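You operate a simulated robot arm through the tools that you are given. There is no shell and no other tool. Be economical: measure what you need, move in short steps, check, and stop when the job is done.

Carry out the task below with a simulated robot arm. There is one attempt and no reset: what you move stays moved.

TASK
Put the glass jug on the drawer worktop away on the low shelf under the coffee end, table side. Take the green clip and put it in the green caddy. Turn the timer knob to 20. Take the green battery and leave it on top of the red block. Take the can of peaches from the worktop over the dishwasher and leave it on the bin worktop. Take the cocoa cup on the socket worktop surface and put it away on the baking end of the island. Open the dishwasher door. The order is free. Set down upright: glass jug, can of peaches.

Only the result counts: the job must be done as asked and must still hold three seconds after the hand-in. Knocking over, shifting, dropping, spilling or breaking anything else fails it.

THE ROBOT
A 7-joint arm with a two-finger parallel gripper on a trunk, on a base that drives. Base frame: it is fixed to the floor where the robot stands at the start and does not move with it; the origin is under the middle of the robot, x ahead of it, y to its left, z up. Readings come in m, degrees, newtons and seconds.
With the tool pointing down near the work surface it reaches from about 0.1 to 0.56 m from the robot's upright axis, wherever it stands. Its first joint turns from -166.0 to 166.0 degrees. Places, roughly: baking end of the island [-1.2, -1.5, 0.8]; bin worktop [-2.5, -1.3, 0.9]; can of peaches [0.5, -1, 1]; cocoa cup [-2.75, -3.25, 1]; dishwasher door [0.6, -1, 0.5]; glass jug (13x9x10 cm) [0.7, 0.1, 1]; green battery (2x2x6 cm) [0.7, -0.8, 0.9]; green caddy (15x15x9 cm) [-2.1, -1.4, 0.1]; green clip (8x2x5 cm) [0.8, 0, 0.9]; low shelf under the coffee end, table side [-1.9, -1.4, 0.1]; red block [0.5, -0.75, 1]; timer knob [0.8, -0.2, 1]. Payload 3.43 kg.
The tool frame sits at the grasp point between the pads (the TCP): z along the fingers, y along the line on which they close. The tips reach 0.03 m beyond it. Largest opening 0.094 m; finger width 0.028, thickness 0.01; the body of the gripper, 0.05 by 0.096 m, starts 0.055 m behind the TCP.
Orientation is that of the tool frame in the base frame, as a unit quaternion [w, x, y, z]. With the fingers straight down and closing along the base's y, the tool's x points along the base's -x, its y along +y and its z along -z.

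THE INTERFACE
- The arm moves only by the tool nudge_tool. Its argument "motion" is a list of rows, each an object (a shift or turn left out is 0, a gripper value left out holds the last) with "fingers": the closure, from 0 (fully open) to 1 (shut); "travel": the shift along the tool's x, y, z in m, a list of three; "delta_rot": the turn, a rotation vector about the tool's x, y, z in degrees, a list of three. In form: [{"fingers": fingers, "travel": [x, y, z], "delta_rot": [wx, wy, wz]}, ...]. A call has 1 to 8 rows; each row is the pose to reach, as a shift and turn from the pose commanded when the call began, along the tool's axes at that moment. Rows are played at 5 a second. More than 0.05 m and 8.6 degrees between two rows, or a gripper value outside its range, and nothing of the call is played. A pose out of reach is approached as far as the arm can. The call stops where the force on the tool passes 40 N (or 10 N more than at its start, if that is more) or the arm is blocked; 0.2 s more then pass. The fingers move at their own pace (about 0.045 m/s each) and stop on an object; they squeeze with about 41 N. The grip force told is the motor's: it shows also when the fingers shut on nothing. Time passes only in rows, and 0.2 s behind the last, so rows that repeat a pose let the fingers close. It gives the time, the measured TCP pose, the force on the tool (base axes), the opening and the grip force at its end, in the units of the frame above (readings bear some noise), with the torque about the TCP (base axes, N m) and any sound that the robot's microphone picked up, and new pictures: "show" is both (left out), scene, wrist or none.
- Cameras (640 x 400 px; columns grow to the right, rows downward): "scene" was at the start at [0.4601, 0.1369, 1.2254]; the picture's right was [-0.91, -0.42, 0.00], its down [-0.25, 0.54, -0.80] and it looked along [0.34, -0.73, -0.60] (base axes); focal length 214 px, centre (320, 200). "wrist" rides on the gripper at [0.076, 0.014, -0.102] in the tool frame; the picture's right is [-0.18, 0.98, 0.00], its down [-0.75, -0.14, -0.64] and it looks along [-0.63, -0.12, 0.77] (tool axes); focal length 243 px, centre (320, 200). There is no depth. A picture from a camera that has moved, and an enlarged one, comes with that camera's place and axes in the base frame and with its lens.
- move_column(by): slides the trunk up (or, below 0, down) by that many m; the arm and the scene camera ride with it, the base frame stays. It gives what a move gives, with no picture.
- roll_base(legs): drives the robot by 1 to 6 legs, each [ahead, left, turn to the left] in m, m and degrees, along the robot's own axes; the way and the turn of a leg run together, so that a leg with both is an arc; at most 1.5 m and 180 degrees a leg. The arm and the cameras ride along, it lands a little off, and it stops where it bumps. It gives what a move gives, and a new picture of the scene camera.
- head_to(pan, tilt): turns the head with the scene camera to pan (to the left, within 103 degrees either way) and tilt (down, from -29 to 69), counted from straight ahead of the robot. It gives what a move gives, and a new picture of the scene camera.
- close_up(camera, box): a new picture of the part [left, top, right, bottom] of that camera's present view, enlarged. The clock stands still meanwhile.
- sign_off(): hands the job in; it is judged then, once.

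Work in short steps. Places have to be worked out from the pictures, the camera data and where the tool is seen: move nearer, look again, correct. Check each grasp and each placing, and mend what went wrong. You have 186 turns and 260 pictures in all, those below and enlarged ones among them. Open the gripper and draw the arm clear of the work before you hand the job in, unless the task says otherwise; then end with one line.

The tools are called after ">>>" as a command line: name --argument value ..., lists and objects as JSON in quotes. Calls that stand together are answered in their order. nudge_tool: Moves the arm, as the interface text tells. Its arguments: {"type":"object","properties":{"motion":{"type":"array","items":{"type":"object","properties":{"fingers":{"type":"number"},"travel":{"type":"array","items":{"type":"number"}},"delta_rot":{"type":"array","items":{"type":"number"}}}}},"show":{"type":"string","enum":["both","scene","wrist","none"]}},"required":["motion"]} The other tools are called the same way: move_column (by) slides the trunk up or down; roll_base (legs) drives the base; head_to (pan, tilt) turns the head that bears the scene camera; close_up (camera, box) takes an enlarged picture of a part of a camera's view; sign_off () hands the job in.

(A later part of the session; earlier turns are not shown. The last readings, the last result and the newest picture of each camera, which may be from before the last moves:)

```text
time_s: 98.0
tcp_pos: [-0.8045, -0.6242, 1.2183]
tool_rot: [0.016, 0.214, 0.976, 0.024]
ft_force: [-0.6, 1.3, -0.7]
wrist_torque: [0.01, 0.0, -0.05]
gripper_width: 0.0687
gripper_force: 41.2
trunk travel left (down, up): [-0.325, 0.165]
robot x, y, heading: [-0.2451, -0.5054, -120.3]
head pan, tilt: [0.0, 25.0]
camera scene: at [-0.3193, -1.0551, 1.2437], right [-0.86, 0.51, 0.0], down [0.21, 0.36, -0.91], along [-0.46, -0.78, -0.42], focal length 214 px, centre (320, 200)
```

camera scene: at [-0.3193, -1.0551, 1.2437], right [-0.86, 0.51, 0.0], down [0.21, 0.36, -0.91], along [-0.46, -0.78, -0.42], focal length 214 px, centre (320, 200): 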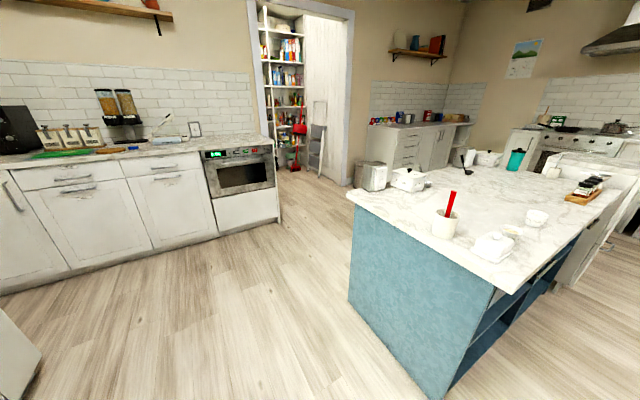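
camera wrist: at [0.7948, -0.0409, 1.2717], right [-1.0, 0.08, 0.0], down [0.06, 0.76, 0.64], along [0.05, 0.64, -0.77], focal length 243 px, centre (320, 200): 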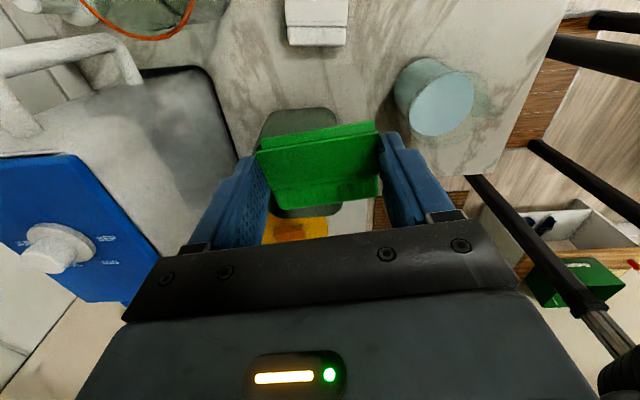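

The island's near end is at x≈-0.88, y from -1.76 to -1.13, and the corridor along its table side is clear. I turn to face along it and drive ahead.

>>> roll_base --legs '[[0, 0, -59.7], [1.1, 0, 0]]'

>>> head_to --pan 60 --tilt 30

```text
time_s: 106.3
tcp_pos: [-1.744, -0.0905, 1.2184]
tool_rot: [0.025, 0.671, 0.741, 0.012]
ft_force: [-0.4, 0.5, -0.3]
wrist_torque: [0.01, -0.01, -0.01]
gripper_width: 0.0688
gripper_force: 40.9
trunk travel left (down, up): [-0.325, 0.165]
robot x, y, heading: [-1.3556, -0.508, -179.7]
head pan, tilt: [0.0, 25.0]
camera scene: at [-1.8684, -0.7262, 1.2437], right [0.0, 1.0, 0.0], down [0.42, 0.0, -0.91], along [-0.91, 0.0, -0.42], focal length 214 px, centre (320, 200)
```

scene: 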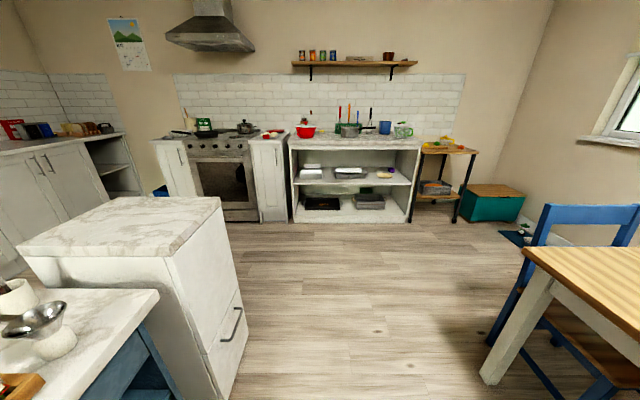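

```text
time_s: 107.6
tcp_pos: [-1.7442, -0.0897, 1.2191]
tool_rot: [0.026, 0.67, 0.741, 0.013]
ft_force: [1.1, 0.0, 0.4]
wrist_torque: [0.0, 0.01, -0.01]
gripper_width: 0.0691
gripper_force: 41.5
trunk travel left (down, up): [-0.325, 0.165]
robot x, y, heading: [-1.3546, -0.5096, -179.7]
head pan, tilt: [60.0, 30.0]
camera scene: at [-1.8212, -0.8043, 1.2357], right [-0.87, 0.5, 0.0], down [0.25, 0.43, -0.87], along [-0.43, -0.75, -0.5], focal length 214 px, centre (320, 200)
```

scene: 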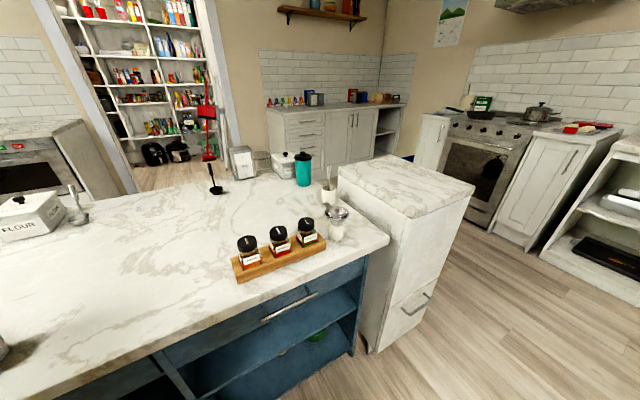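

The caddy (green) is visible in the low shelf at the coffee end, and the bin worktop is the white cabinet beyond. I lower the trunk to look into the low shelf.

>>> move_column --by -0.3

>>> head_to --pan 85 --tilt 35

```text
time_s: 110.6
tcp_pos: [-1.7428, -0.0893, 0.9182]
tool_rot: [0.026, 0.671, 0.741, 0.013]
ft_force: [0.3, 0.1, -0.7]
wrist_torque: [0.0, 0.0, 0.0]
gripper_width: 0.069
gripper_force: 40.4
trunk travel left (down, up): [-0.025, 0.465]
robot x, y, heading: [-1.3554, -0.5047, -180.0]
head pan, tilt: [60.0, 30.0]
```

```text
time_s: 111.5
tcp_pos: [-1.7434, -0.09, 0.9188]
tool_rot: [0.026, 0.671, 0.741, 0.013]
ft_force: [-0.5, 0.2, -0.7]
wrist_torque: [0.02, 0.0, 0.0]
gripper_width: 0.0688
gripper_force: 40.4
trunk travel left (down, up): [-0.025, 0.465]
robot x, y, heading: [-1.3543, -0.5117, -179.6]
head pan, tilt: [85.0, 35.0]
camera scene: at [-1.7836, -0.8136, 0.9279], right [-1.0, 0.08, 0.0], down [0.05, 0.57, -0.82], along [-0.07, -0.82, -0.57], focal length 214 px, centre (320, 200)
```

scene: 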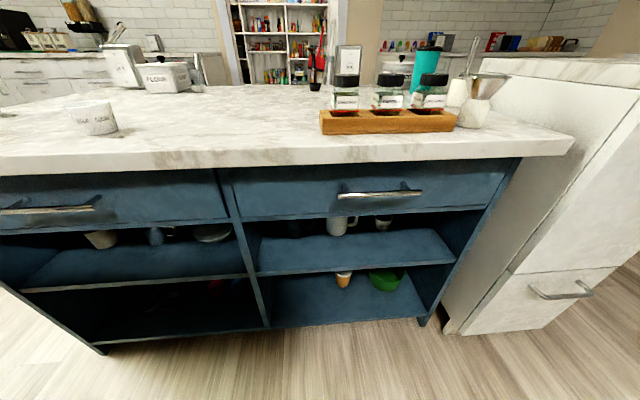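

The low compartment is z≈0.13–0.41 with the caddy at ≈[-2.09,-1.33]. I raise the trunk, turn to heading 0 so the shelf is on the arm's good (right) side, and back up to x≈-2.4.

>>> move_column --by 0.3

>>> roll_base --legs '[[0, 0, 179.6], [-1.0, 0, 0]]'

>>> head_to --pan -80 --tilt 40

```text
time_s: 114.5
tcp_pos: [-1.7433, -0.0899, 1.2182]
tool_rot: [0.026, 0.671, 0.741, 0.014]
ft_force: [-0.1, -0.2, 0.6]
wrist_torque: [-0.01, 0.02, 0.0]
gripper_width: 0.069
gripper_force: 41.1
trunk travel left (down, up): [-0.325, 0.165]
robot x, y, heading: [-1.3556, -0.5092, -179.7]
head pan, tilt: [85.0, 35.0]
```

```text
time_s: 126.9
tcp_pos: [-1.9653, -0.9151, 1.2178]
tool_rot: [0.013, 0.735, -0.678, -0.026]
ft_force: [-0.2, -0.3, 0.0]
wrist_torque: [0.03, -0.03, 0.02]
gripper_width: 0.0688
gripper_force: 40.8
trunk travel left (down, up): [-0.325, 0.165]
robot x, y, heading: [-2.3448, -0.4895, -0.7]
head pan, tilt: [85.0, 35.0]
camera scene: at [-1.9098, -0.1905, 1.2279], right [0.99, -0.1, 0.0], down [-0.06, -0.57, -0.82], along [0.08, 0.81, -0.57], focal length 214 px, centre (320, 200)
```

scene: 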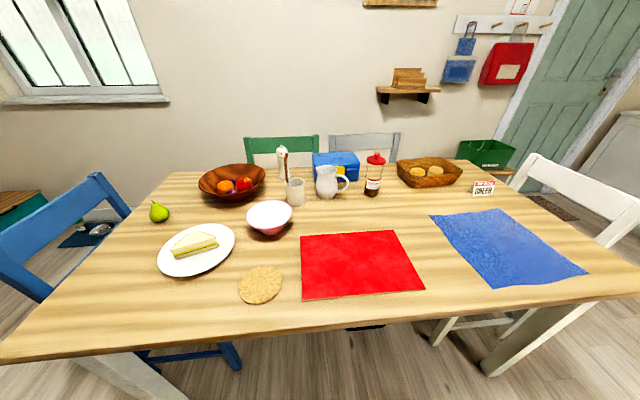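

```text
time_s: 129.4
tcp_pos: [-1.966, -0.915, 1.2178]
tool_rot: [0.013, 0.735, -0.677, -0.027]
ft_force: [0.4, 1.0, -0.1]
wrist_torque: [0.0, 0.0, 0.0]
gripper_width: 0.0689
gripper_force: 40.6
trunk travel left (down, up): [-0.325, 0.165]
robot x, y, heading: [-2.3415, -0.4906, -0.9]
head pan, tilt: [-80.0, 40.0]
camera scene: at [-1.905, -0.3621, 1.2204], right [-0.99, -0.16, 0.0], down [-0.1, 0.63, -0.77], along [0.12, -0.76, -0.64], focal length 214 px, centre (320, 200)
```

scene: 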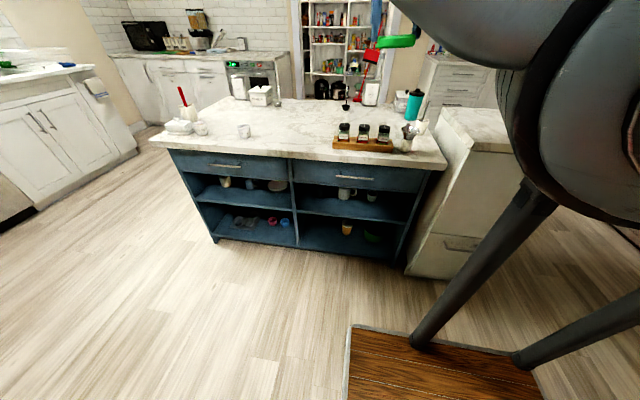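

Good view. I zoom on the coffee-end shelf.

>>> close_up --camera "scene" --box '[280, 150, 450, 280]'

```text
3.08 times, centred on (365, 215) of scene
camera zoom: at [-1.905, -0.3621, 1.2204], right [-0.99, -0.16, 0.0], down [-0.1, 0.63, -0.77], along [0.12, -0.76, -0.64], focal length 660 px, centre (182, 154)
```

zoom: 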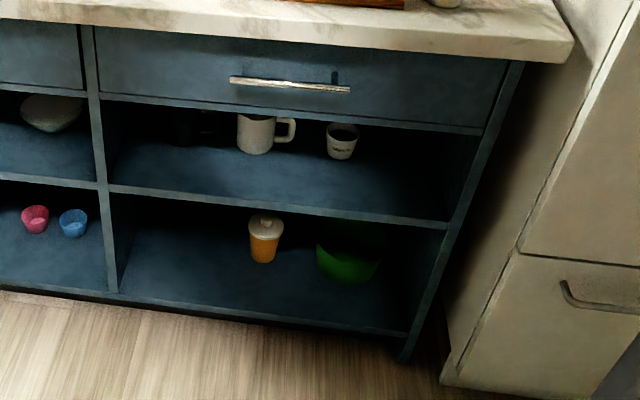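

Low shelf: x −1.63…−2.22, front y≈−1.22, surface z≈0.08, clearance to ≈0.375; an orange pot sits at [-1.93,-1.37] and the caddy is centred ≈[-2.11,-1.40]. I pull the arm in first, then drive closer.

>>> nudge_tool --motion '[{"travel": [-0.045, -0.004, 0]}, {"travel": [-0.09, -0.008, 0]}, {"travel": [-0.135, -0.012, 0]}, {"travel": [-0.18, -0.016, 0]}]' --show "none"

>>> roll_base --legs '[[0.03, -0.23, 0.8]]'

>>> move_column --by -0.325

```text
time_s: 130.4
tcp_pos: [-1.9481, -0.7396, 1.2128]
tool_rot: [0.023, 0.752, -0.656, -0.056]
ft_force: [-0.8, -0.9, -0.8]
wrist_torque: [0.03, 0.0, -0.02]
gripper_width: 0.0688
gripper_force: 40.8
trunk travel left (down, up): [-0.325, 0.165]
robot x, y, heading: [-2.3458, -0.4909, -0.8]
head pan, tilt: [-80.0, 40.0]
```

```text
time_s: 132.2
tcp_pos: [-1.9178, -0.9641, 1.2132]
tool_rot: [0.024, 0.756, -0.651, -0.053]
ft_force: [0.5, 0.3, 0.2]
wrist_torque: [0.0, -0.01, -0.01]
gripper_width: 0.0689
gripper_force: 41.2
trunk travel left (down, up): [-0.325, 0.165]
robot x, y, heading: [-2.3172, -0.721, -0.1]
head pan, tilt: [-80.0, 40.0]
camera scene: at [-1.8782, -0.5884, 1.2204], right [-0.99, -0.17, 0.0], down [-0.11, 0.63, -0.77], along [0.13, -0.75, -0.64], focal length 214 px, centre (320, 200)
```

scene: 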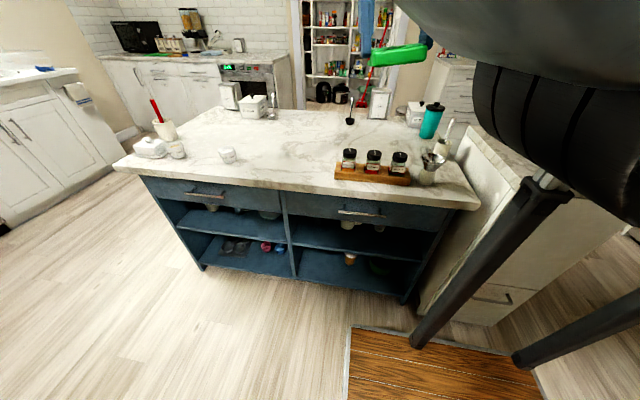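

```text
time_s: 135.4
tcp_pos: [-1.9185, -0.9648, 0.8876]
tool_rot: [0.026, 0.757, -0.651, -0.054]
ft_force: [-0.5, 0.1, -1.3]
wrist_torque: [-0.01, -0.01, 0.0]
gripper_width: 0.0687
gripper_force: 40.8
trunk travel left (down, up): [0.0, 0.49]
robot x, y, heading: [-2.3155, -0.7191, -0.4]
head pan, tilt: [-80.0, 40.0]
```

Trunk is fully down. I lower the tool in front of the island while pitching it forward (halfway).

>>> nudge_tool --motion '[{"travel": [0.0017, 0.007, 0.041], "delta_rot": [0, 5.9, 0.87]}, {"travel": [0.0033, 0.014, 0.082], "delta_rot": [0, 11.9, 1.74]}, {"travel": [0.005, 0.021, 0.123], "delta_rot": [-0.1, 17.8, 2.6]}, {"travel": [0.0067, 0.028, 0.164], "delta_rot": [-0.1, 23.8, 3.5]}, {"travel": [0.0083, 0.035, 0.205], "delta_rot": [-0.1, 29.7, 4.35]}, {"travel": [0.01, 0.042, 0.246], "delta_rot": [-0.2, 35.7, 5.2]}, {"travel": [0.0116, 0.049, 0.287], "delta_rot": [-0.2, 41.6, 6.1]}]' --show "both"

```text
time_s: 137.2
tcp_pos: [-1.8825, -1.0534, 0.5406]
tool_rot: [-0.169, -0.665, 0.672, -0.277]
ft_force: [-0.4, 0.4, -1.2]
wrist_torque: [0.03, -0.01, -0.04]
gripper_width: 0.0689
gripper_force: 40.9
out of reach, approached as far as the arm can: row 2, 3, 4, 5, 6, 7
trunk travel left (down, up): [0.0, 0.49]
robot x, y, heading: [-2.3156, -0.7195, -0.0]
head pan, tilt: [-80.0, 40.0]
stopped in row 7: the arm was blocked; the commanded pose is now the measured one
camera scene: at [-1.8781, -0.5886, 0.8954], right [-0.99, -0.17, 0.0], down [-0.11, 0.63, -0.77], along [0.13, -0.76, -0.64], focal length 214 px, centre (320, 200)
camera wrist: at [-1.9159, -1.0537, 0.6652], right [-0.96, 0.11, -0.25], down [0.09, 0.99, 0.08], along [0.26, 0.05, -0.96], focal length 243 px, centre (320, 200)
```

scene: 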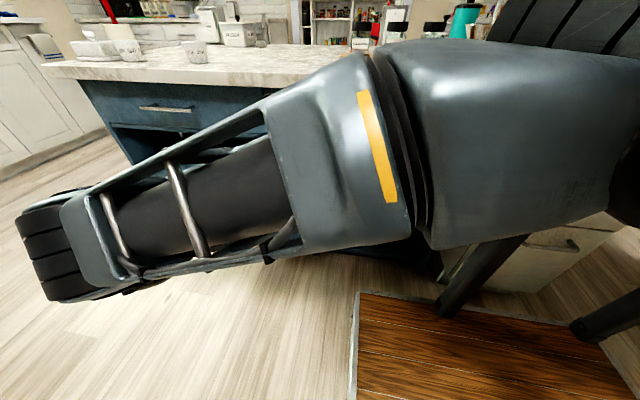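
wrist: 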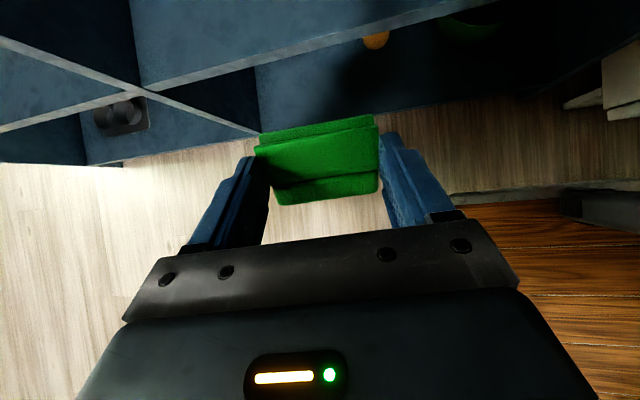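

The arm is folded close but moving. I continue toward [-2.03,-1.11,0.31] with more pitch, in front of the low shelf.

>>> nudge_tool --motion '[{"travel": [-0.0115, 0.0263, 0.028], "delta_rot": [-1, 4, -0.7]}, {"travel": [-0.023, 0.0526, 0.056], "delta_rot": [-2, 8, -1.5]}, {"travel": [-0.0345, 0.079, 0.084], "delta_rot": [-3, 12, -2.2]}, {"travel": [-0.046, 0.105, 0.112], "delta_rot": [-4, 16, -3]}, {"travel": [-0.0575, 0.131, 0.14], "delta_rot": [-5, 20, -3.7]}, {"travel": [-0.069, 0.158, 0.168], "delta_rot": [-6, 24, -4.5]}, {"travel": [-0.0805, 0.184, 0.196], "delta_rot": [-7.1, 28, -5.2]}]' --show "both"

```text
time_s: 138.8
tcp_pos: [-1.9391, -1.1812, 0.2996]
tool_rot: [-0.388, -0.591, 0.602, -0.372]
ft_force: [0.5, 0.3, -0.8]
wrist_torque: [-0.02, -0.02, -0.05]
gripper_width: 0.069
gripper_force: 41.1
out of reach, approached as far as the arm can: row 1, 2, 3, 4, 5, 6, 7
trunk travel left (down, up): [0.0, 0.49]
robot x, y, heading: [-2.3173, -0.7186, -0.3]
head pan, tilt: [-80.0, 40.0]
camera scene: at [-1.8782, -0.5884, 0.8954], right [-0.99, -0.17, 0.0], down [-0.11, 0.63, -0.77], along [0.13, -0.75, -0.64], focal length 214 px, centre (320, 200)
camera wrist: at [-1.9506, -1.1201, 0.4118], right [-0.98, 0.1, -0.16], down [0.16, 0.9, -0.41], along [0.1, -0.43, -0.9], focal length 243 px, centre (320, 200)
```

scene: 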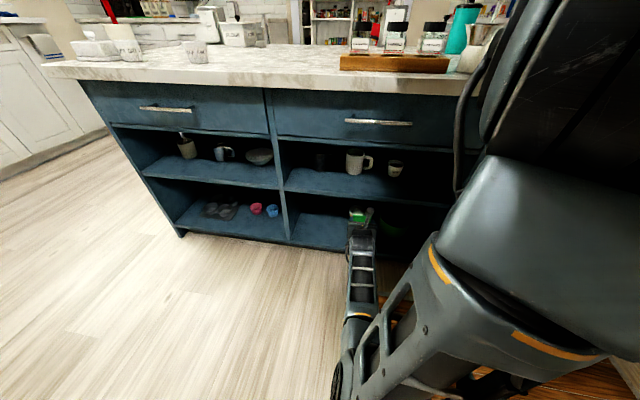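
wrist: 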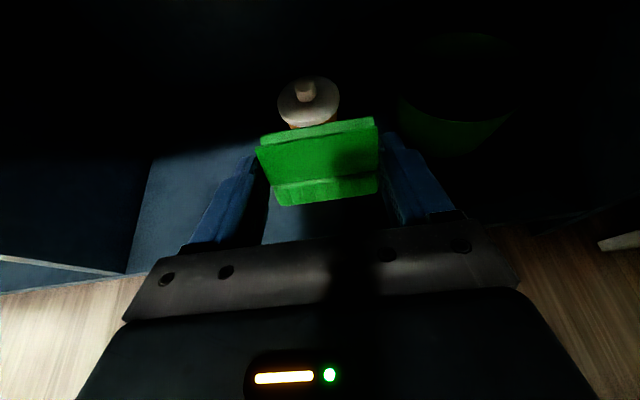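

Excellent: the arm now lies low, pointing into the shelf at 25° down. I shift sideways to x≈-2.105 in front of the caddy.

>>> nudge_tool --motion '[{"travel": [0, 0.04, -0.005]}, {"travel": [0, 0.08, -0.01]}, {"travel": [0, 0.125, -0.01]}, {"travel": [0, 0.166, -0.01]}]' --show "both"

>>> close_up --camera "wrist" --box '[200, 20, 460, 200]'

```text
time_s: 139.8
tcp_pos: [-1.9834, -1.2411, 0.267]
tool_rot: [-0.389, -0.591, 0.601, -0.373]
ft_force: [0.1, -0.4, 0.1]
wrist_torque: [-0.03, 0.0, 0.01]
gripper_width: 0.0689
gripper_force: 41.3
out of reach, approached as far as the arm can: row 1, 2, 3, 4
trunk travel left (down, up): [0.0, 0.49]
robot x, y, heading: [-2.3154, -0.7193, -0.1]
head pan, tilt: [-80.0, 40.0]
camera scene: at [-1.8781, -0.5885, 0.8954], right [-0.99, -0.17, 0.0], down [-0.11, 0.63, -0.77], along [0.13, -0.75, -0.64], focal length 214 px, centre (320, 200)
camera wrist: at [-1.9954, -1.1801, 0.38], right [-0.98, 0.1, -0.16], down [0.16, 0.9, -0.42], along [0.1, -0.43, -0.9], focal length 243 px, centre (320, 200)
```

scene: 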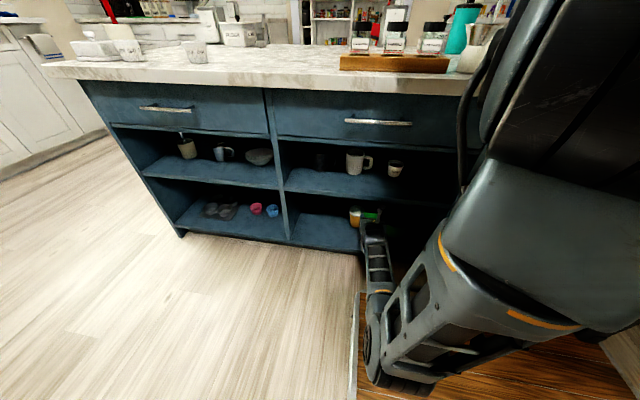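
wrist: 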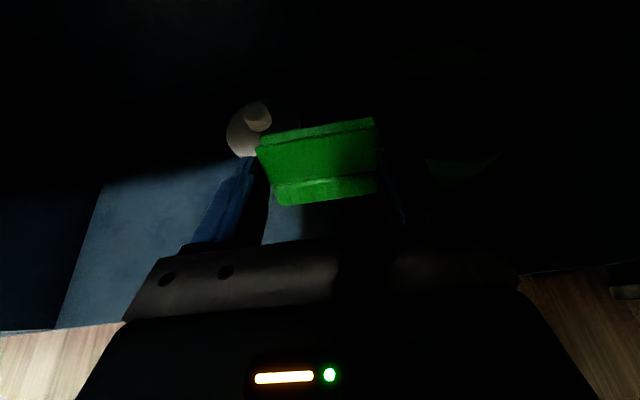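

```text
2.22 times, centred on (330, 110) of wrist
camera zoom: at [-1.9954, -1.1801, 0.38], right [-0.98, 0.1, -0.16], down [0.16, 0.9, -0.42], along [0.1, -0.43, -0.9], focal length 539 px, centre (298, 400)
```

zoom: 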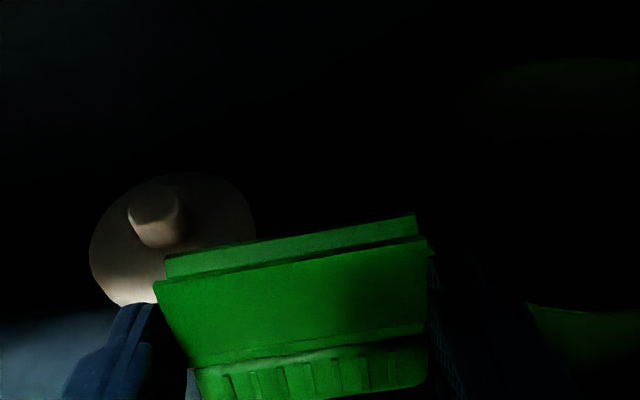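

The fold was limited (too close), so the measured pose lags the command. I command a reachable pose, [-2.105,-1.25,0.28].

>>> nudge_tool --motion '[{"travel": [0.0075, -0.0234, 0.037]}, {"travel": [0.015, -0.0468, 0.0735]}, {"travel": [0.0225, -0.07, 0.11]}, {"travel": [0.03, -0.0935, 0.147]}]' --show "both"

```text
time_s: 140.8
tcp_pos: [-1.8905, -1.3851, 0.2322]
tool_rot: [0.38, 0.597, -0.595, 0.38]
ft_force: [0.4, 1.0, 0.8]
wrist_torque: [0.01, 0.04, 0.01]
gripper_width: 0.0687
gripper_force: 40.7
trunk travel left (down, up): [0.0, 0.49]
robot x, y, heading: [-2.3169, -0.7195, -0.2]
head pan, tilt: [-80.0, 40.0]
camera scene: at [-1.8783, -0.5886, 0.8954], right [-0.99, -0.17, 0.0], down [-0.11, 0.63, -0.77], along [0.13, -0.75, -0.64], focal length 214 px, centre (320, 200)
camera wrist: at [-1.9037, -1.3249, 0.3452], right [-0.98, 0.07, -0.17], down [0.14, 0.9, -0.41], along [0.12, -0.43, -0.9], focal length 243 px, centre (320, 200)
```

scene: 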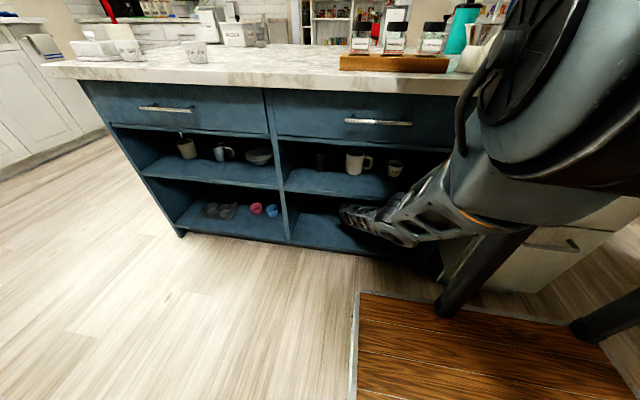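
wrist: 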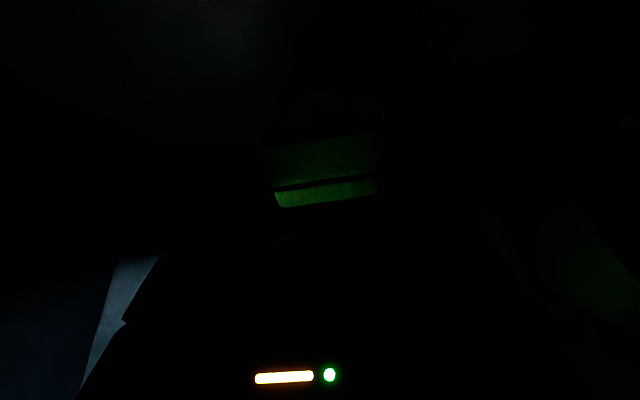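

The command was taken from the reached pose, so the hand went over the pot's spot; force stayed ~1 N. I raise slightly and back straight out to check the pot.

>>> nudge_tool --motion '[{"travel": [0.02, 0, -0.009]}, {"travel": [0.007, 0, -0.04]}, {"travel": [-0.01, 0, -0.077]}, {"travel": [-0.027, 0, -0.113]}, {"travel": [-0.044, 0, -0.149]}, {"travel": [-0.061, 0, -0.185]}]' --show "both"

>>> close_up --camera "scene" --box '[270, 140, 450, 270]'

```text
time_s: 142.2
tcp_pos: [-1.8915, -1.1931, 0.259]
tool_rot: [0.379, 0.597, -0.596, 0.38]
ft_force: [-1.6, -0.4, -0.8]
wrist_torque: [-0.01, 0.01, 0.04]
gripper_width: 0.0686
gripper_force: 41.2
trunk travel left (down, up): [0.0, 0.49]
robot x, y, heading: [-2.3145, -0.7179, -0.2]
head pan, tilt: [-80.0, 40.0]
camera scene: at [-1.8782, -0.5892, 0.8955], right [-0.99, -0.17, 0.0], down [-0.11, 0.63, -0.77], along [0.13, -0.76, -0.64], focal length 214 px, centre (320, 200)
camera wrist: at [-1.9062, -1.132, 0.3709], right [-0.98, 0.08, -0.17], down [0.14, 0.9, -0.41], along [0.12, -0.43, -0.9], focal length 243 px, centre (320, 200)
```

scene: 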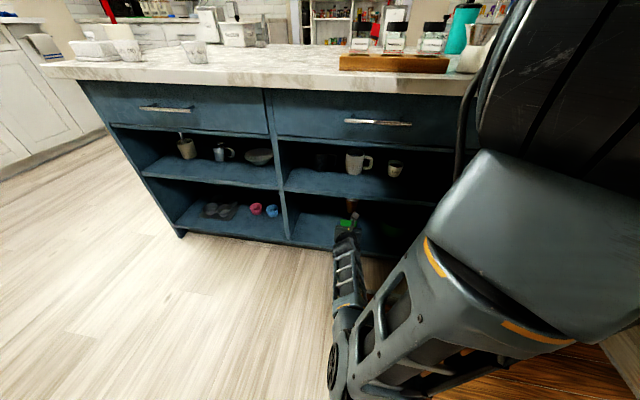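
wrist: 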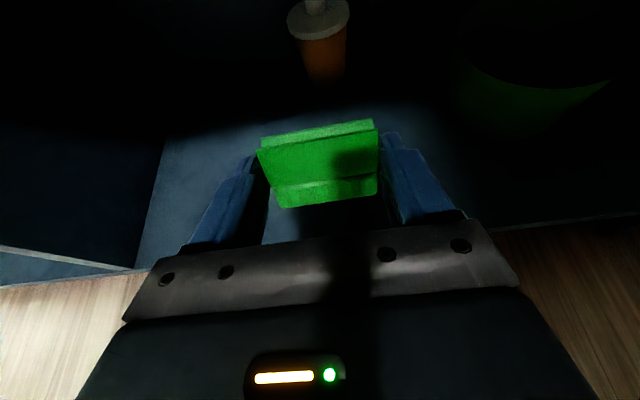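

```text
3.08 times, centred on (360, 205) of scene
camera zoom: at [-1.8782, -0.5892, 0.8955], right [-0.99, -0.17, 0.0], down [-0.11, 0.63, -0.77], along [0.13, -0.76, -0.64], focal length 660 px, centre (197, 185)
```

zoom: 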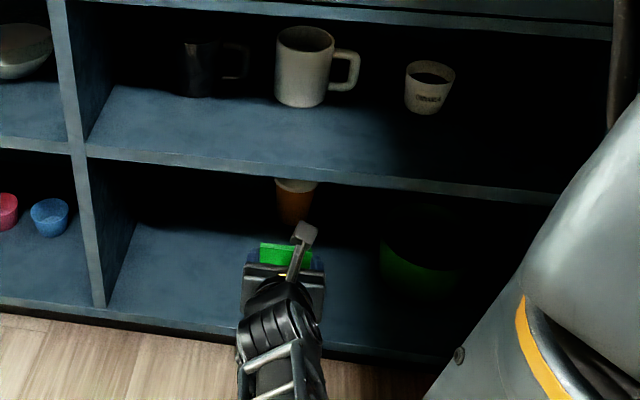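

The pot still stands but was pushed back about 11 cm (from ≈[-1.922,-1.380] to ≈[-1.90,-1.49]); I'll restore it after placing the clip. I shift the base 0.21 m toward -x so this same arm posture faces the caddy.

>>> roll_base --legs '[[-0.21, 0, 0]]'

>>> close_up --camera "wrist" --box '[0, 0, 640, 400]'

```text
time_s: 143.8
tcp_pos: [-2.0979, -1.1915, 0.258]
tool_rot: [0.378, 0.598, -0.597, 0.379]
ft_force: [0.4, -0.5, 0.0]
wrist_torque: [-0.01, 0.0, 0.01]
gripper_width: 0.069
gripper_force: 41.1
trunk travel left (down, up): [0.0, 0.49]
robot x, y, heading: [-2.5215, -0.7185, -0.1]
head pan, tilt: [-80.0, 40.0]
camera scene: at [-2.0857, -0.5874, 0.8954], right [-0.99, -0.17, 0.0], down [-0.11, 0.63, -0.77], along [0.13, -0.75, -0.64], focal length 214 px, centre (320, 200)
```

scene: 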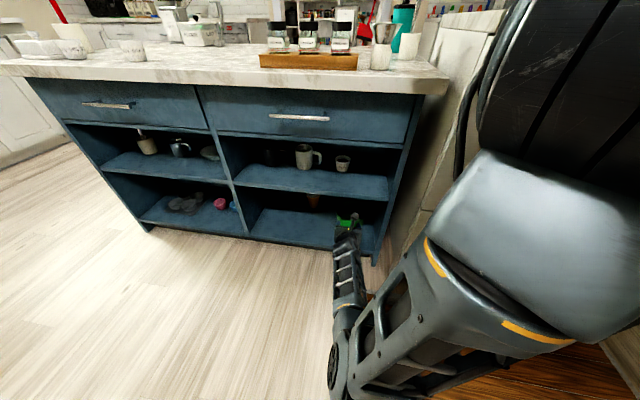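

```text
1.00 times, centred on (320, 200) of wrist (not enlarged: the box is as wide or as high as the picture)
camera zoom: at [-2.1122, -1.1305, 0.3702], right [-0.98, 0.07, -0.17], down [0.14, 0.9, -0.41], along [0.12, -0.43, -0.9], focal length 243 px, centre (320, 200)
```

zoom: 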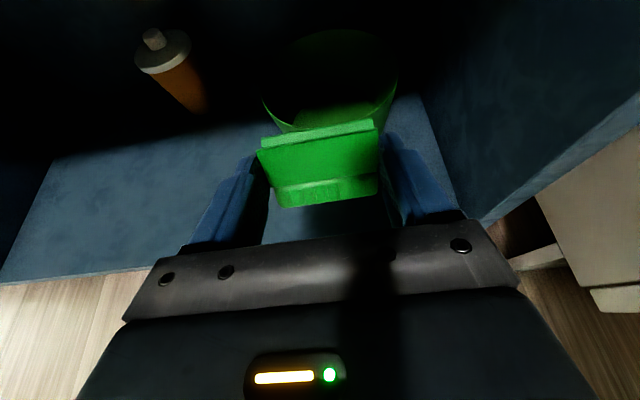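

The caddy's rim is centred ≈[-2.104,-1.385] and lies straight ahead. I push in above it.

>>> nudge_tool --motion '[{"travel": [0.016, 0.001, 0.033]}, {"travel": [0.032, 0.003, 0.066]}, {"travel": [0.044, 0.004, 0.1]}, {"travel": [0.054, 0.005, 0.135]}, {"travel": [0.06, 0.006, 0.174]}]' --show "both"

```text
time_s: 145.0
tcp_pos: [-2.095, -1.3767, 0.2416]
tool_rot: [0.378, 0.599, -0.592, 0.384]
ft_force: [-8.1, -1.1, 16.9]
wrist_torque: [-0.58, -0.29, 0.88]
gripper_width: 0.069
gripper_force: 41.2
trunk travel left (down, up): [0.0, 0.49]
robot x, y, heading: [-2.5235, -0.7158, -0.1]
head pan, tilt: [-80.0, 40.0]
camera scene: at [-2.0864, -0.5871, 0.8958], right [-0.98, -0.17, 0.0], down [-0.11, 0.63, -0.77], along [0.13, -0.75, -0.64], focal length 214 px, centre (320, 200)
camera wrist: at [-2.1098, -1.3159, 0.3534], right [-0.98, 0.06, -0.17], down [0.13, 0.9, -0.41], along [0.13, -0.43, -0.89], focal length 243 px, centre (320, 200)
```

scene: 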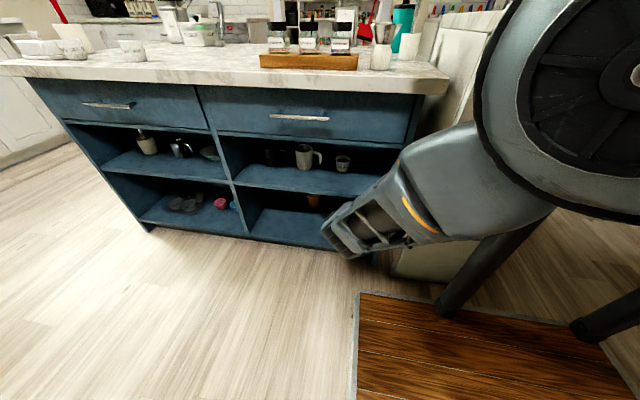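
wrist: 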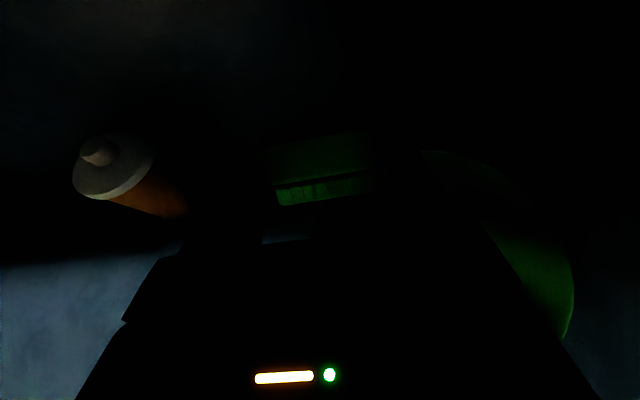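

There is contact (17 N up), probably the clip on the caddy rim. I back off a little, up and out, and look.

>>> nudge_tool --motion '[{"travel": [0.012, 0, -0.006]}, {"travel": [0.0, 0, -0.04]}, {"travel": [-0.012, 0, -0.08]}]' --show "wrist"

>>> close_up --camera "scene" --box '[200, 150, 420, 280]'

```text
time_s: 145.8
tcp_pos: [-2.1035, -1.2966, 0.2558]
tool_rot: [0.377, 0.598, -0.598, 0.378]
ft_force: [-1.0, -10.5, -17.8]
wrist_torque: [0.49, -0.29, 0.11]
gripper_width: 0.0692
gripper_force: 41.2
trunk travel left (down, up): [0.0, 0.49]
robot x, y, heading: [-2.5293, -0.7187, -0.3]
head pan, tilt: [-80.0, 40.0]
camera wrist: at [-2.1179, -1.2366, 0.3702], right [-0.98, 0.08, -0.17], down [0.14, 0.9, -0.4], along [0.12, -0.42, -0.9], focal length 243 px, centre (320, 200)
```

wrist: 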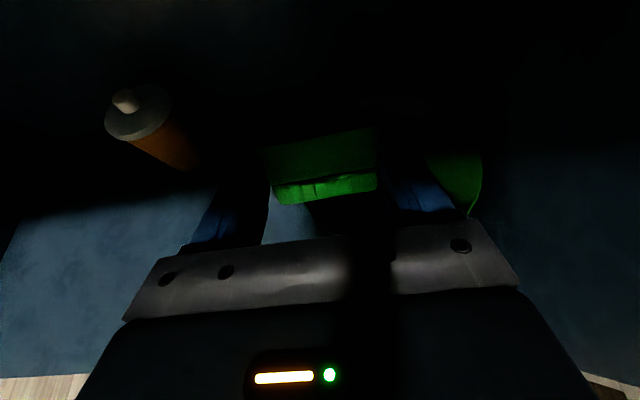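

```text
2.91 times, centred on (310, 215) of scene
camera zoom: at [-2.0854, -0.5881, 0.8949], right [-0.99, -0.17, 0.0], down [-0.11, 0.63, -0.77], along [0.13, -0.75, -0.64], focal length 624 px, centre (349, 156)
```

zoom: 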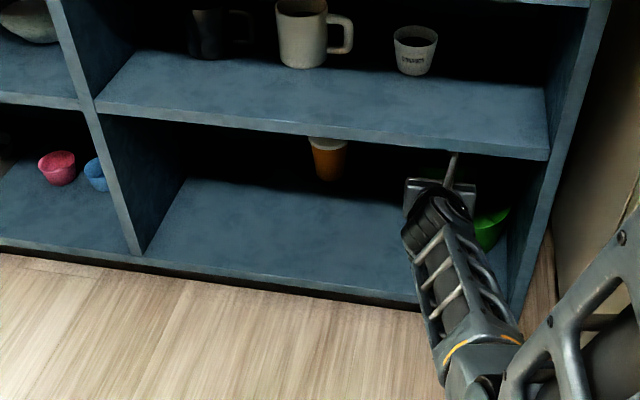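

Now the hand/camera presses up against the middle shelf (−18 N). I lower 1.2 cm and withdraw straight out.

>>> nudge_tool --motion '[{"travel": [-0.012, 0, 0.006]}, {"travel": [-0.024, 0, -0.024]}, {"travel": [-0.036, 0, -0.054]}, {"travel": [-0.054, 0, -0.09]}]' --show "wrist"

>>> close_up --camera "scene" --box '[200, 150, 420, 280]'

```text
time_s: 146.8
tcp_pos: [-2.1017, -1.1916, 0.2494]
tool_rot: [0.378, 0.598, -0.596, 0.38]
ft_force: [-0.4, 0.3, -0.2]
wrist_torque: [0.03, -0.01, -0.02]
gripper_width: 0.0688
gripper_force: 41.0
trunk travel left (down, up): [0.0, 0.49]
robot x, y, heading: [-2.5205, -0.7188, -0.2]
head pan, tilt: [-80.0, 40.0]
camera wrist: at [-2.1169, -1.131, 0.3617], right [-0.98, 0.08, -0.17], down [0.14, 0.9, -0.41], along [0.12, -0.43, -0.9], focal length 243 px, centre (320, 200)
```

wrist: 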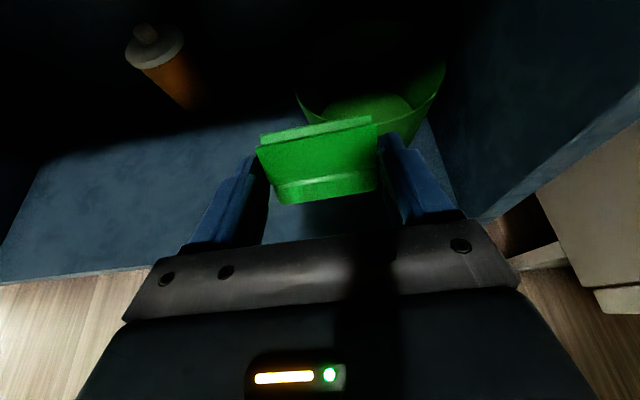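

```text
2.91 times, centred on (310, 215) of scene
camera zoom: at [-2.0856, -0.5877, 0.8954], right [-0.99, -0.17, 0.0], down [-0.11, 0.63, -0.77], along [0.13, -0.75, -0.64], focal length 624 px, centre (349, 156)
```

zoom: 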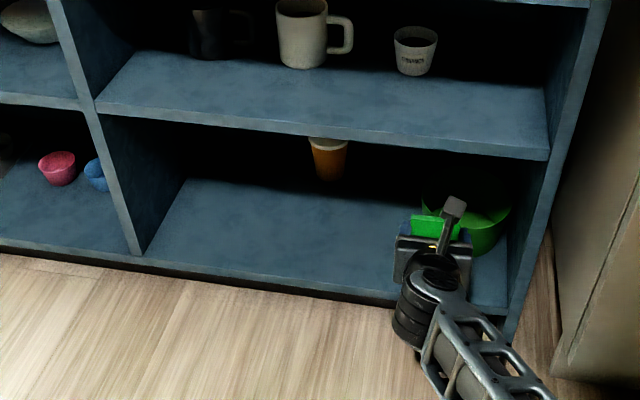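

The caddy got shifted by ≈5 cm (now ≈[-2.155,-1.365]). I flatten the tool to ~5° pitch, which keeps the camera below the middle shelf and the clip above the rim, and line up with the caddy.

>>> nudge_tool --motion '[{"travel": [0.001, 0.012, 0], "delta_rot": [0, 5, 0]}, {"travel": [0.003, 0.024, -0.001], "delta_rot": [0, 10, 0]}, {"travel": [0.004, 0.036, -0.002], "delta_rot": [0, 15, 0]}, {"travel": [0.0054, 0.048, -0.0025], "delta_rot": [0, 20, 0]}]' --show "both"

```text
time_s: 147.8
tcp_pos: [-2.151, -1.1937, 0.2571]
tool_rot: [0.475, 0.523, -0.521, 0.479]
ft_force: [0.3, 0.7, 0.2]
wrist_torque: [0.02, 0.0, -0.01]
gripper_width: 0.0688
gripper_force: 41.0
trunk travel left (down, up): [0.0, 0.49]
robot x, y, heading: [-2.5234, -0.7154, 0.1]
head pan, tilt: [-80.0, 40.0]
camera scene: at [-2.0857, -0.5873, 0.8954], right [-0.99, -0.17, 0.0], down [-0.11, 0.63, -0.77], along [0.13, -0.75, -0.64], focal length 214 px, centre (320, 200)
camera wrist: at [-2.1653, -1.0973, 0.3418], right [-0.98, 0.01, -0.18], down [0.14, 0.71, -0.69], along [0.12, -0.71, -0.7], focal length 243 px, centre (320, 200)
```

scene: 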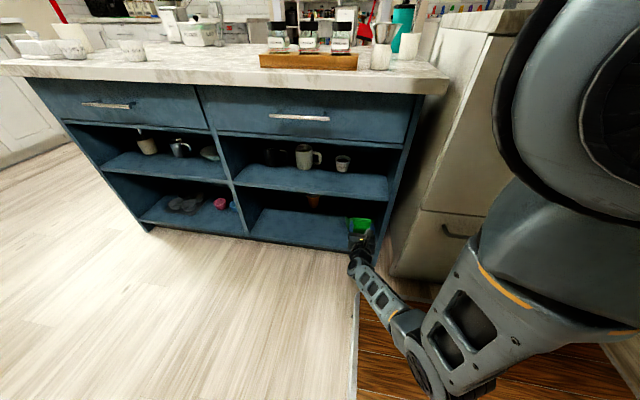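
wrist: 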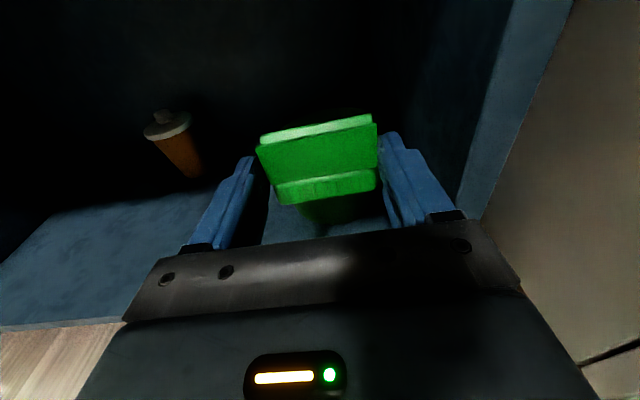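

Pose reached at 5° pitch. I push in 10 cm level, checking force.

>>> nudge_tool --motion '[{"travel": [0.003, 0, 0.035]}, {"travel": [0.007, 0, 0.07]}, {"travel": [0.01, 0, 0.105]}]' --show "both"

```text
time_s: 148.6
tcp_pos: [-2.1523, -1.2978, 0.2554]
tool_rot: [0.476, 0.523, -0.522, 0.477]
ft_force: [1.6, 0.3, -1.0]
wrist_torque: [-0.01, 0.02, -0.04]
gripper_width: 0.0689
gripper_force: 40.3
trunk travel left (down, up): [0.0, 0.49]
robot x, y, heading: [-2.5259, -0.7181, 0.1]
head pan, tilt: [-80.0, 40.0]
camera scene: at [-2.0859, -0.587, 0.8953], right [-0.99, -0.17, 0.0], down [-0.11, 0.63, -0.77], along [0.13, -0.75, -0.64], focal length 214 px, centre (320, 200)
camera wrist: at [-2.1671, -1.2018, 0.3403], right [-0.98, 0.01, -0.18], down [0.14, 0.71, -0.69], along [0.12, -0.7, -0.7], focal length 243 px, centre (320, 200)
```

scene: 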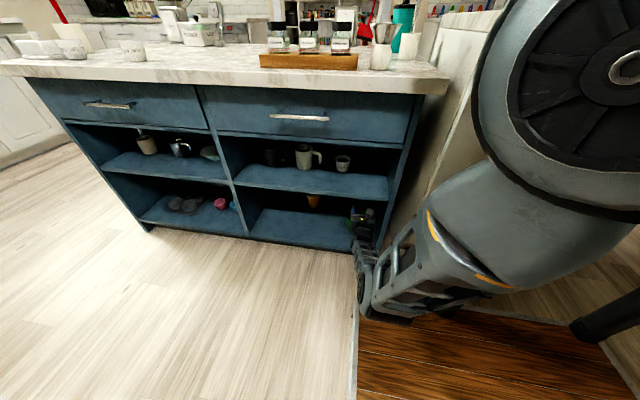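
wrist: 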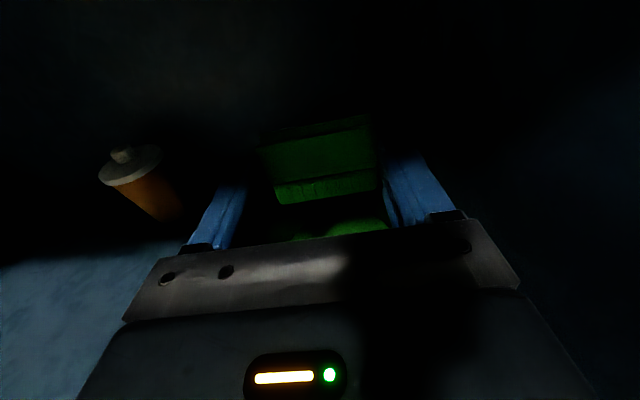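

No contact. Continue 6.5 cm further.

>>> nudge_tool --motion '[{"travel": [0.003, 0, 0.033]}, {"travel": [0.006, 0, 0.065]}]' --show "wrist"

>>> close_up --camera "scene" --box '[250, 160, 450, 290]'

```text
time_s: 149.2
tcp_pos: [-2.1512, -1.3611, 0.2557]
tool_rot: [0.475, 0.523, -0.522, 0.477]
ft_force: [-0.7, 0.6, 0.0]
wrist_torque: [-0.01, 0.02, -0.03]
gripper_width: 0.0691
gripper_force: 41.3
trunk travel left (down, up): [0.0, 0.49]
robot x, y, heading: [-2.5226, -0.7194, -0.3]
head pan, tilt: [-80.0, 40.0]
camera wrist: at [-2.1657, -1.266, 0.3411], right [-0.98, 0.01, -0.18], down [0.14, 0.71, -0.69], along [0.12, -0.71, -0.7], focal length 243 px, centre (320, 200)
```

wrist: 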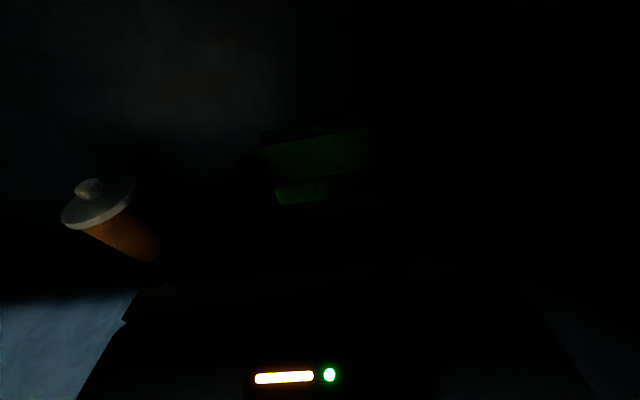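

```text
3.08 times, centred on (350, 225) of scene
camera zoom: at [-2.0857, -0.5871, 0.8953], right [-0.99, -0.17, 0.0], down [-0.11, 0.63, -0.77], along [0.13, -0.75, -0.64], focal length 660 px, centre (228, 123)
```

zoom: 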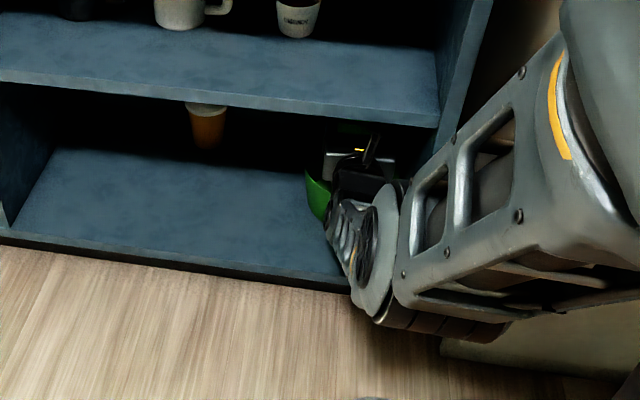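

Over the caddy with no contact. I lower 1.5 cm and release the clip.

>>> nudge_tool --motion '[{"travel": [-0.015, 0, 0.005]}, {"travel": [-0.015, 0, 0.005], "fingers": 0.15}, {"travel": [-0.015, 0, 0.005], "fingers": 0.15}, {"travel": [-0.015, 0, 0.005], "fingers": 0.15}, {"travel": [0.0, 0, 0.0]}, {"travel": [-0.003, 0, -0.035]}]' --show "wrist"

```text
time_s: 150.6
tcp_pos: [-2.1511, -1.3277, 0.2573]
tool_rot: [0.476, 0.522, -0.522, 0.478]
ft_force: [1.0, -0.5, 0.3]
wrist_torque: [0.02, 0.0, 0.02]
gripper_width: 0.0798
gripper_force: 0.0
out of reach, approached as far as the arm can: row 1, 2, 3, 4
trunk travel left (down, up): [0.0, 0.49]
robot x, y, heading: [-2.5251, -0.7193, -0.0]
head pan, tilt: [-80.0, 40.0]
camera wrist: at [-2.166, -1.2311, 0.342], right [-0.98, 0.01, -0.19], down [0.14, 0.71, -0.69], along [0.12, -0.71, -0.7], focal length 243 px, centre (320, 200)
```

wrist: 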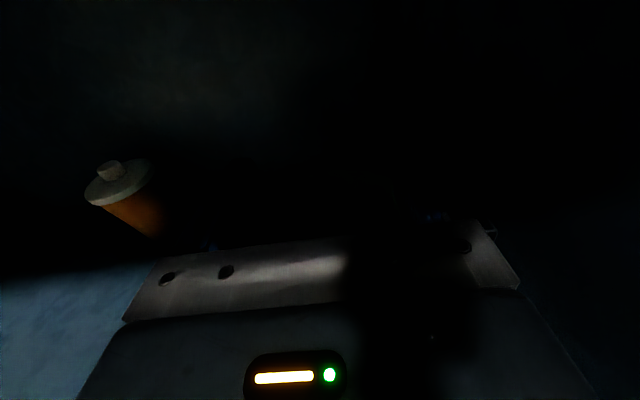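

The clip is out of the gripper. I withdraw fully to inspect.

>>> nudge_tool --motion '[{"travel": [-0.003, 0, -0.035]}, {"travel": [-0.007, 0, -0.07]}, {"travel": [-0.01, 0, -0.105]}, {"travel": [-0.012, 0, -0.135], "delta_rot": [0, -4, 0]}, {"travel": [-0.012, 0, -0.135], "delta_rot": [0, -12, 0]}, {"travel": [-0.012, 0, -0.135], "delta_rot": [0, -20, 0]}]' --show "wrist"

>>> close_up --camera "wrist" --box '[200, 0, 500, 190]'

```text
time_s: 152.0
tcp_pos: [-2.1539, -1.1918, 0.2575]
tool_rot: [-0.4, -0.584, 0.586, -0.394]
ft_force: [0.2, 0.5, -0.7]
wrist_torque: [-0.03, 0.0, 0.0]
gripper_width: 0.0799
gripper_force: 0.2
out of reach, approached as far as the arm can: row 6
trunk travel left (down, up): [0.0, 0.49]
robot x, y, heading: [-2.523, -0.7154, -0.0]
head pan, tilt: [-80.0, 40.0]
camera wrist: at [-2.1678, -1.1241, 0.3659], right [-0.98, 0.08, -0.17], down [0.15, 0.87, -0.47], along [0.11, -0.48, -0.87], focal length 243 px, centre (320, 200)
```

wrist: 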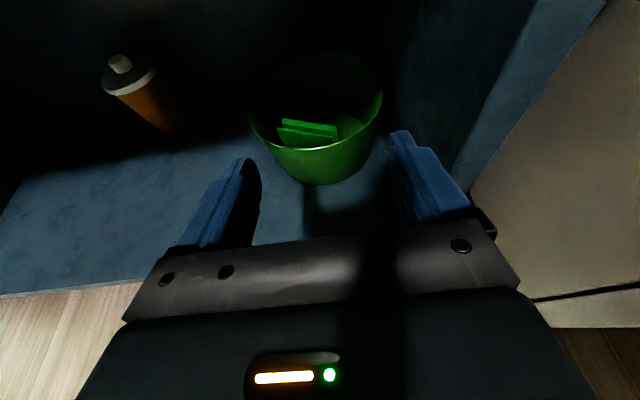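

```text
2.11 times, centred on (350, 95) of wrist
camera zoom: at [-2.1678, -1.1241, 0.3659], right [-0.98, 0.08, -0.17], down [0.15, 0.87, -0.47], along [0.11, -0.48, -0.87], focal length 511 px, centre (257, 421)
```

zoom: 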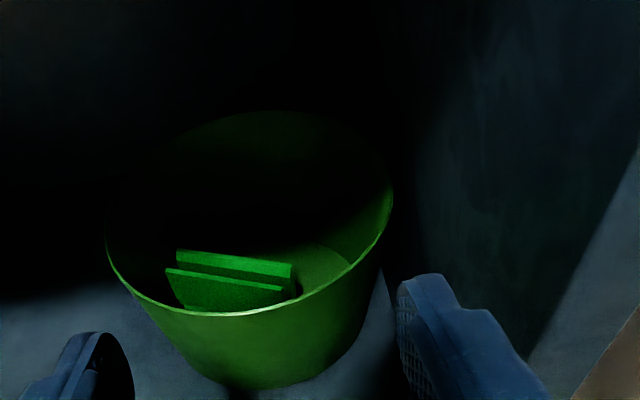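

The clip is in the caddy. The caddy has shifted by ≈(-4.8, +1.5) cm, so I'll nudge it back from inside with the open fingers: first enter above it.

>>> nudge_tool --motion '[{"travel": [0.0143, 0, 0.046], "fingers": 0}, {"travel": [0.0286, 0, 0.0925]}, {"travel": [0.043, 0, 0.139]}, {"travel": [0.0573, 0, 0.185]}]' --show "wrist"

```text
time_s: 153.0
tcp_pos: [-2.1575, -1.3848, 0.2446]
tool_rot: [-0.402, -0.583, 0.587, -0.393]
ft_force: [0.8, -0.6, -0.2]
wrist_torque: [-0.04, -0.01, -0.03]
gripper_width: 0.0941
gripper_force: 0.1
trunk travel left (down, up): [0.0, 0.49]
robot x, y, heading: [-2.5239, -0.7178, 0.1]
head pan, tilt: [-80.0, 40.0]
camera wrist: at [-2.1704, -1.317, 0.3526], right [-0.98, 0.08, -0.16], down [0.15, 0.87, -0.46], along [0.11, -0.48, -0.87], focal length 243 px, centre (320, 200)
```

wrist: 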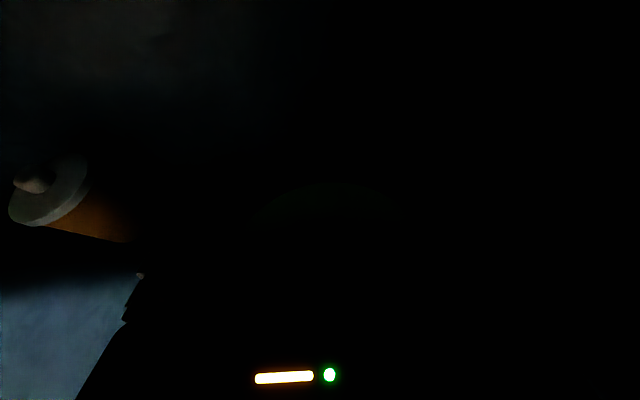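

No contact. I lower 7 cm so the fingertips are inside the rim.

>>> nudge_tool --motion '[{"travel": [-0.022, -0.003, 0.009]}, {"travel": [-0.044, -0.005, 0.0175]}, {"travel": [-0.056, -0.005, 0.022]}]' --show "none"

```text
time_s: 153.8
tcp_pos: [-2.1585, -1.3784, 0.2156]
tool_rot: [-0.406, -0.578, 0.586, -0.398]
ft_force: [4.6, -12.4, 31.4]
wrist_torque: [-0.84, -1.53, -0.6]
gripper_width: 0.094
gripper_force: 0.1
out of reach, approached as far as the arm can: row 2, 3
trunk travel left (down, up): [0.0, 0.49]
robot x, y, heading: [-2.5215, -0.7194, 0.1]
head pan, tilt: [-80.0, 40.0]
```

Contact at z=0.2156: the rim is at ≈0.19 (shelf at 0.10), so the caddy centre is ≈[-2.148,-1.345]. I raise, move 6 cm outward, then lower centred.

>>> nudge_tool --motion '[{"travel": [0.0324, 0, -0.0133]}, {"travel": [0.021, -0.004, -0.04]}, {"travel": [0.0104, -0.008, -0.067]}, {"travel": [-0.01, -0.008, -0.0586]}, {"travel": [-0.023, -0.008, -0.053]}]' --show "wrist"

```text
time_s: 155.0
tcp_pos: [-2.1485, -1.315, 0.207]
tool_rot: [-0.402, -0.581, 0.587, -0.395]
ft_force: [-1.2, -1.6, 8.0]
wrist_torque: [0.04, -0.4, -0.1]
gripper_width: 0.093
gripper_force: 0.1
trunk travel left (down, up): [0.0, 0.49]
robot x, y, heading: [-2.5252, -0.7156, -0.4]
head pan, tilt: [-80.0, 40.0]
camera wrist: at [-2.1616, -1.2488, 0.3157], right [-0.98, 0.08, -0.17], down [0.15, 0.87, -0.47], along [0.11, -0.48, -0.87], focal length 243 px, centre (320, 200)
```

wrist: 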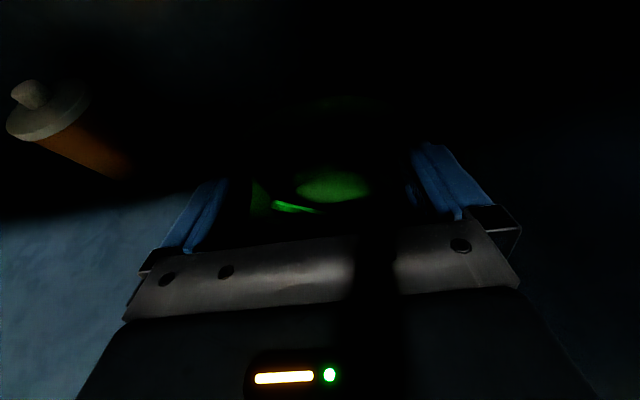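

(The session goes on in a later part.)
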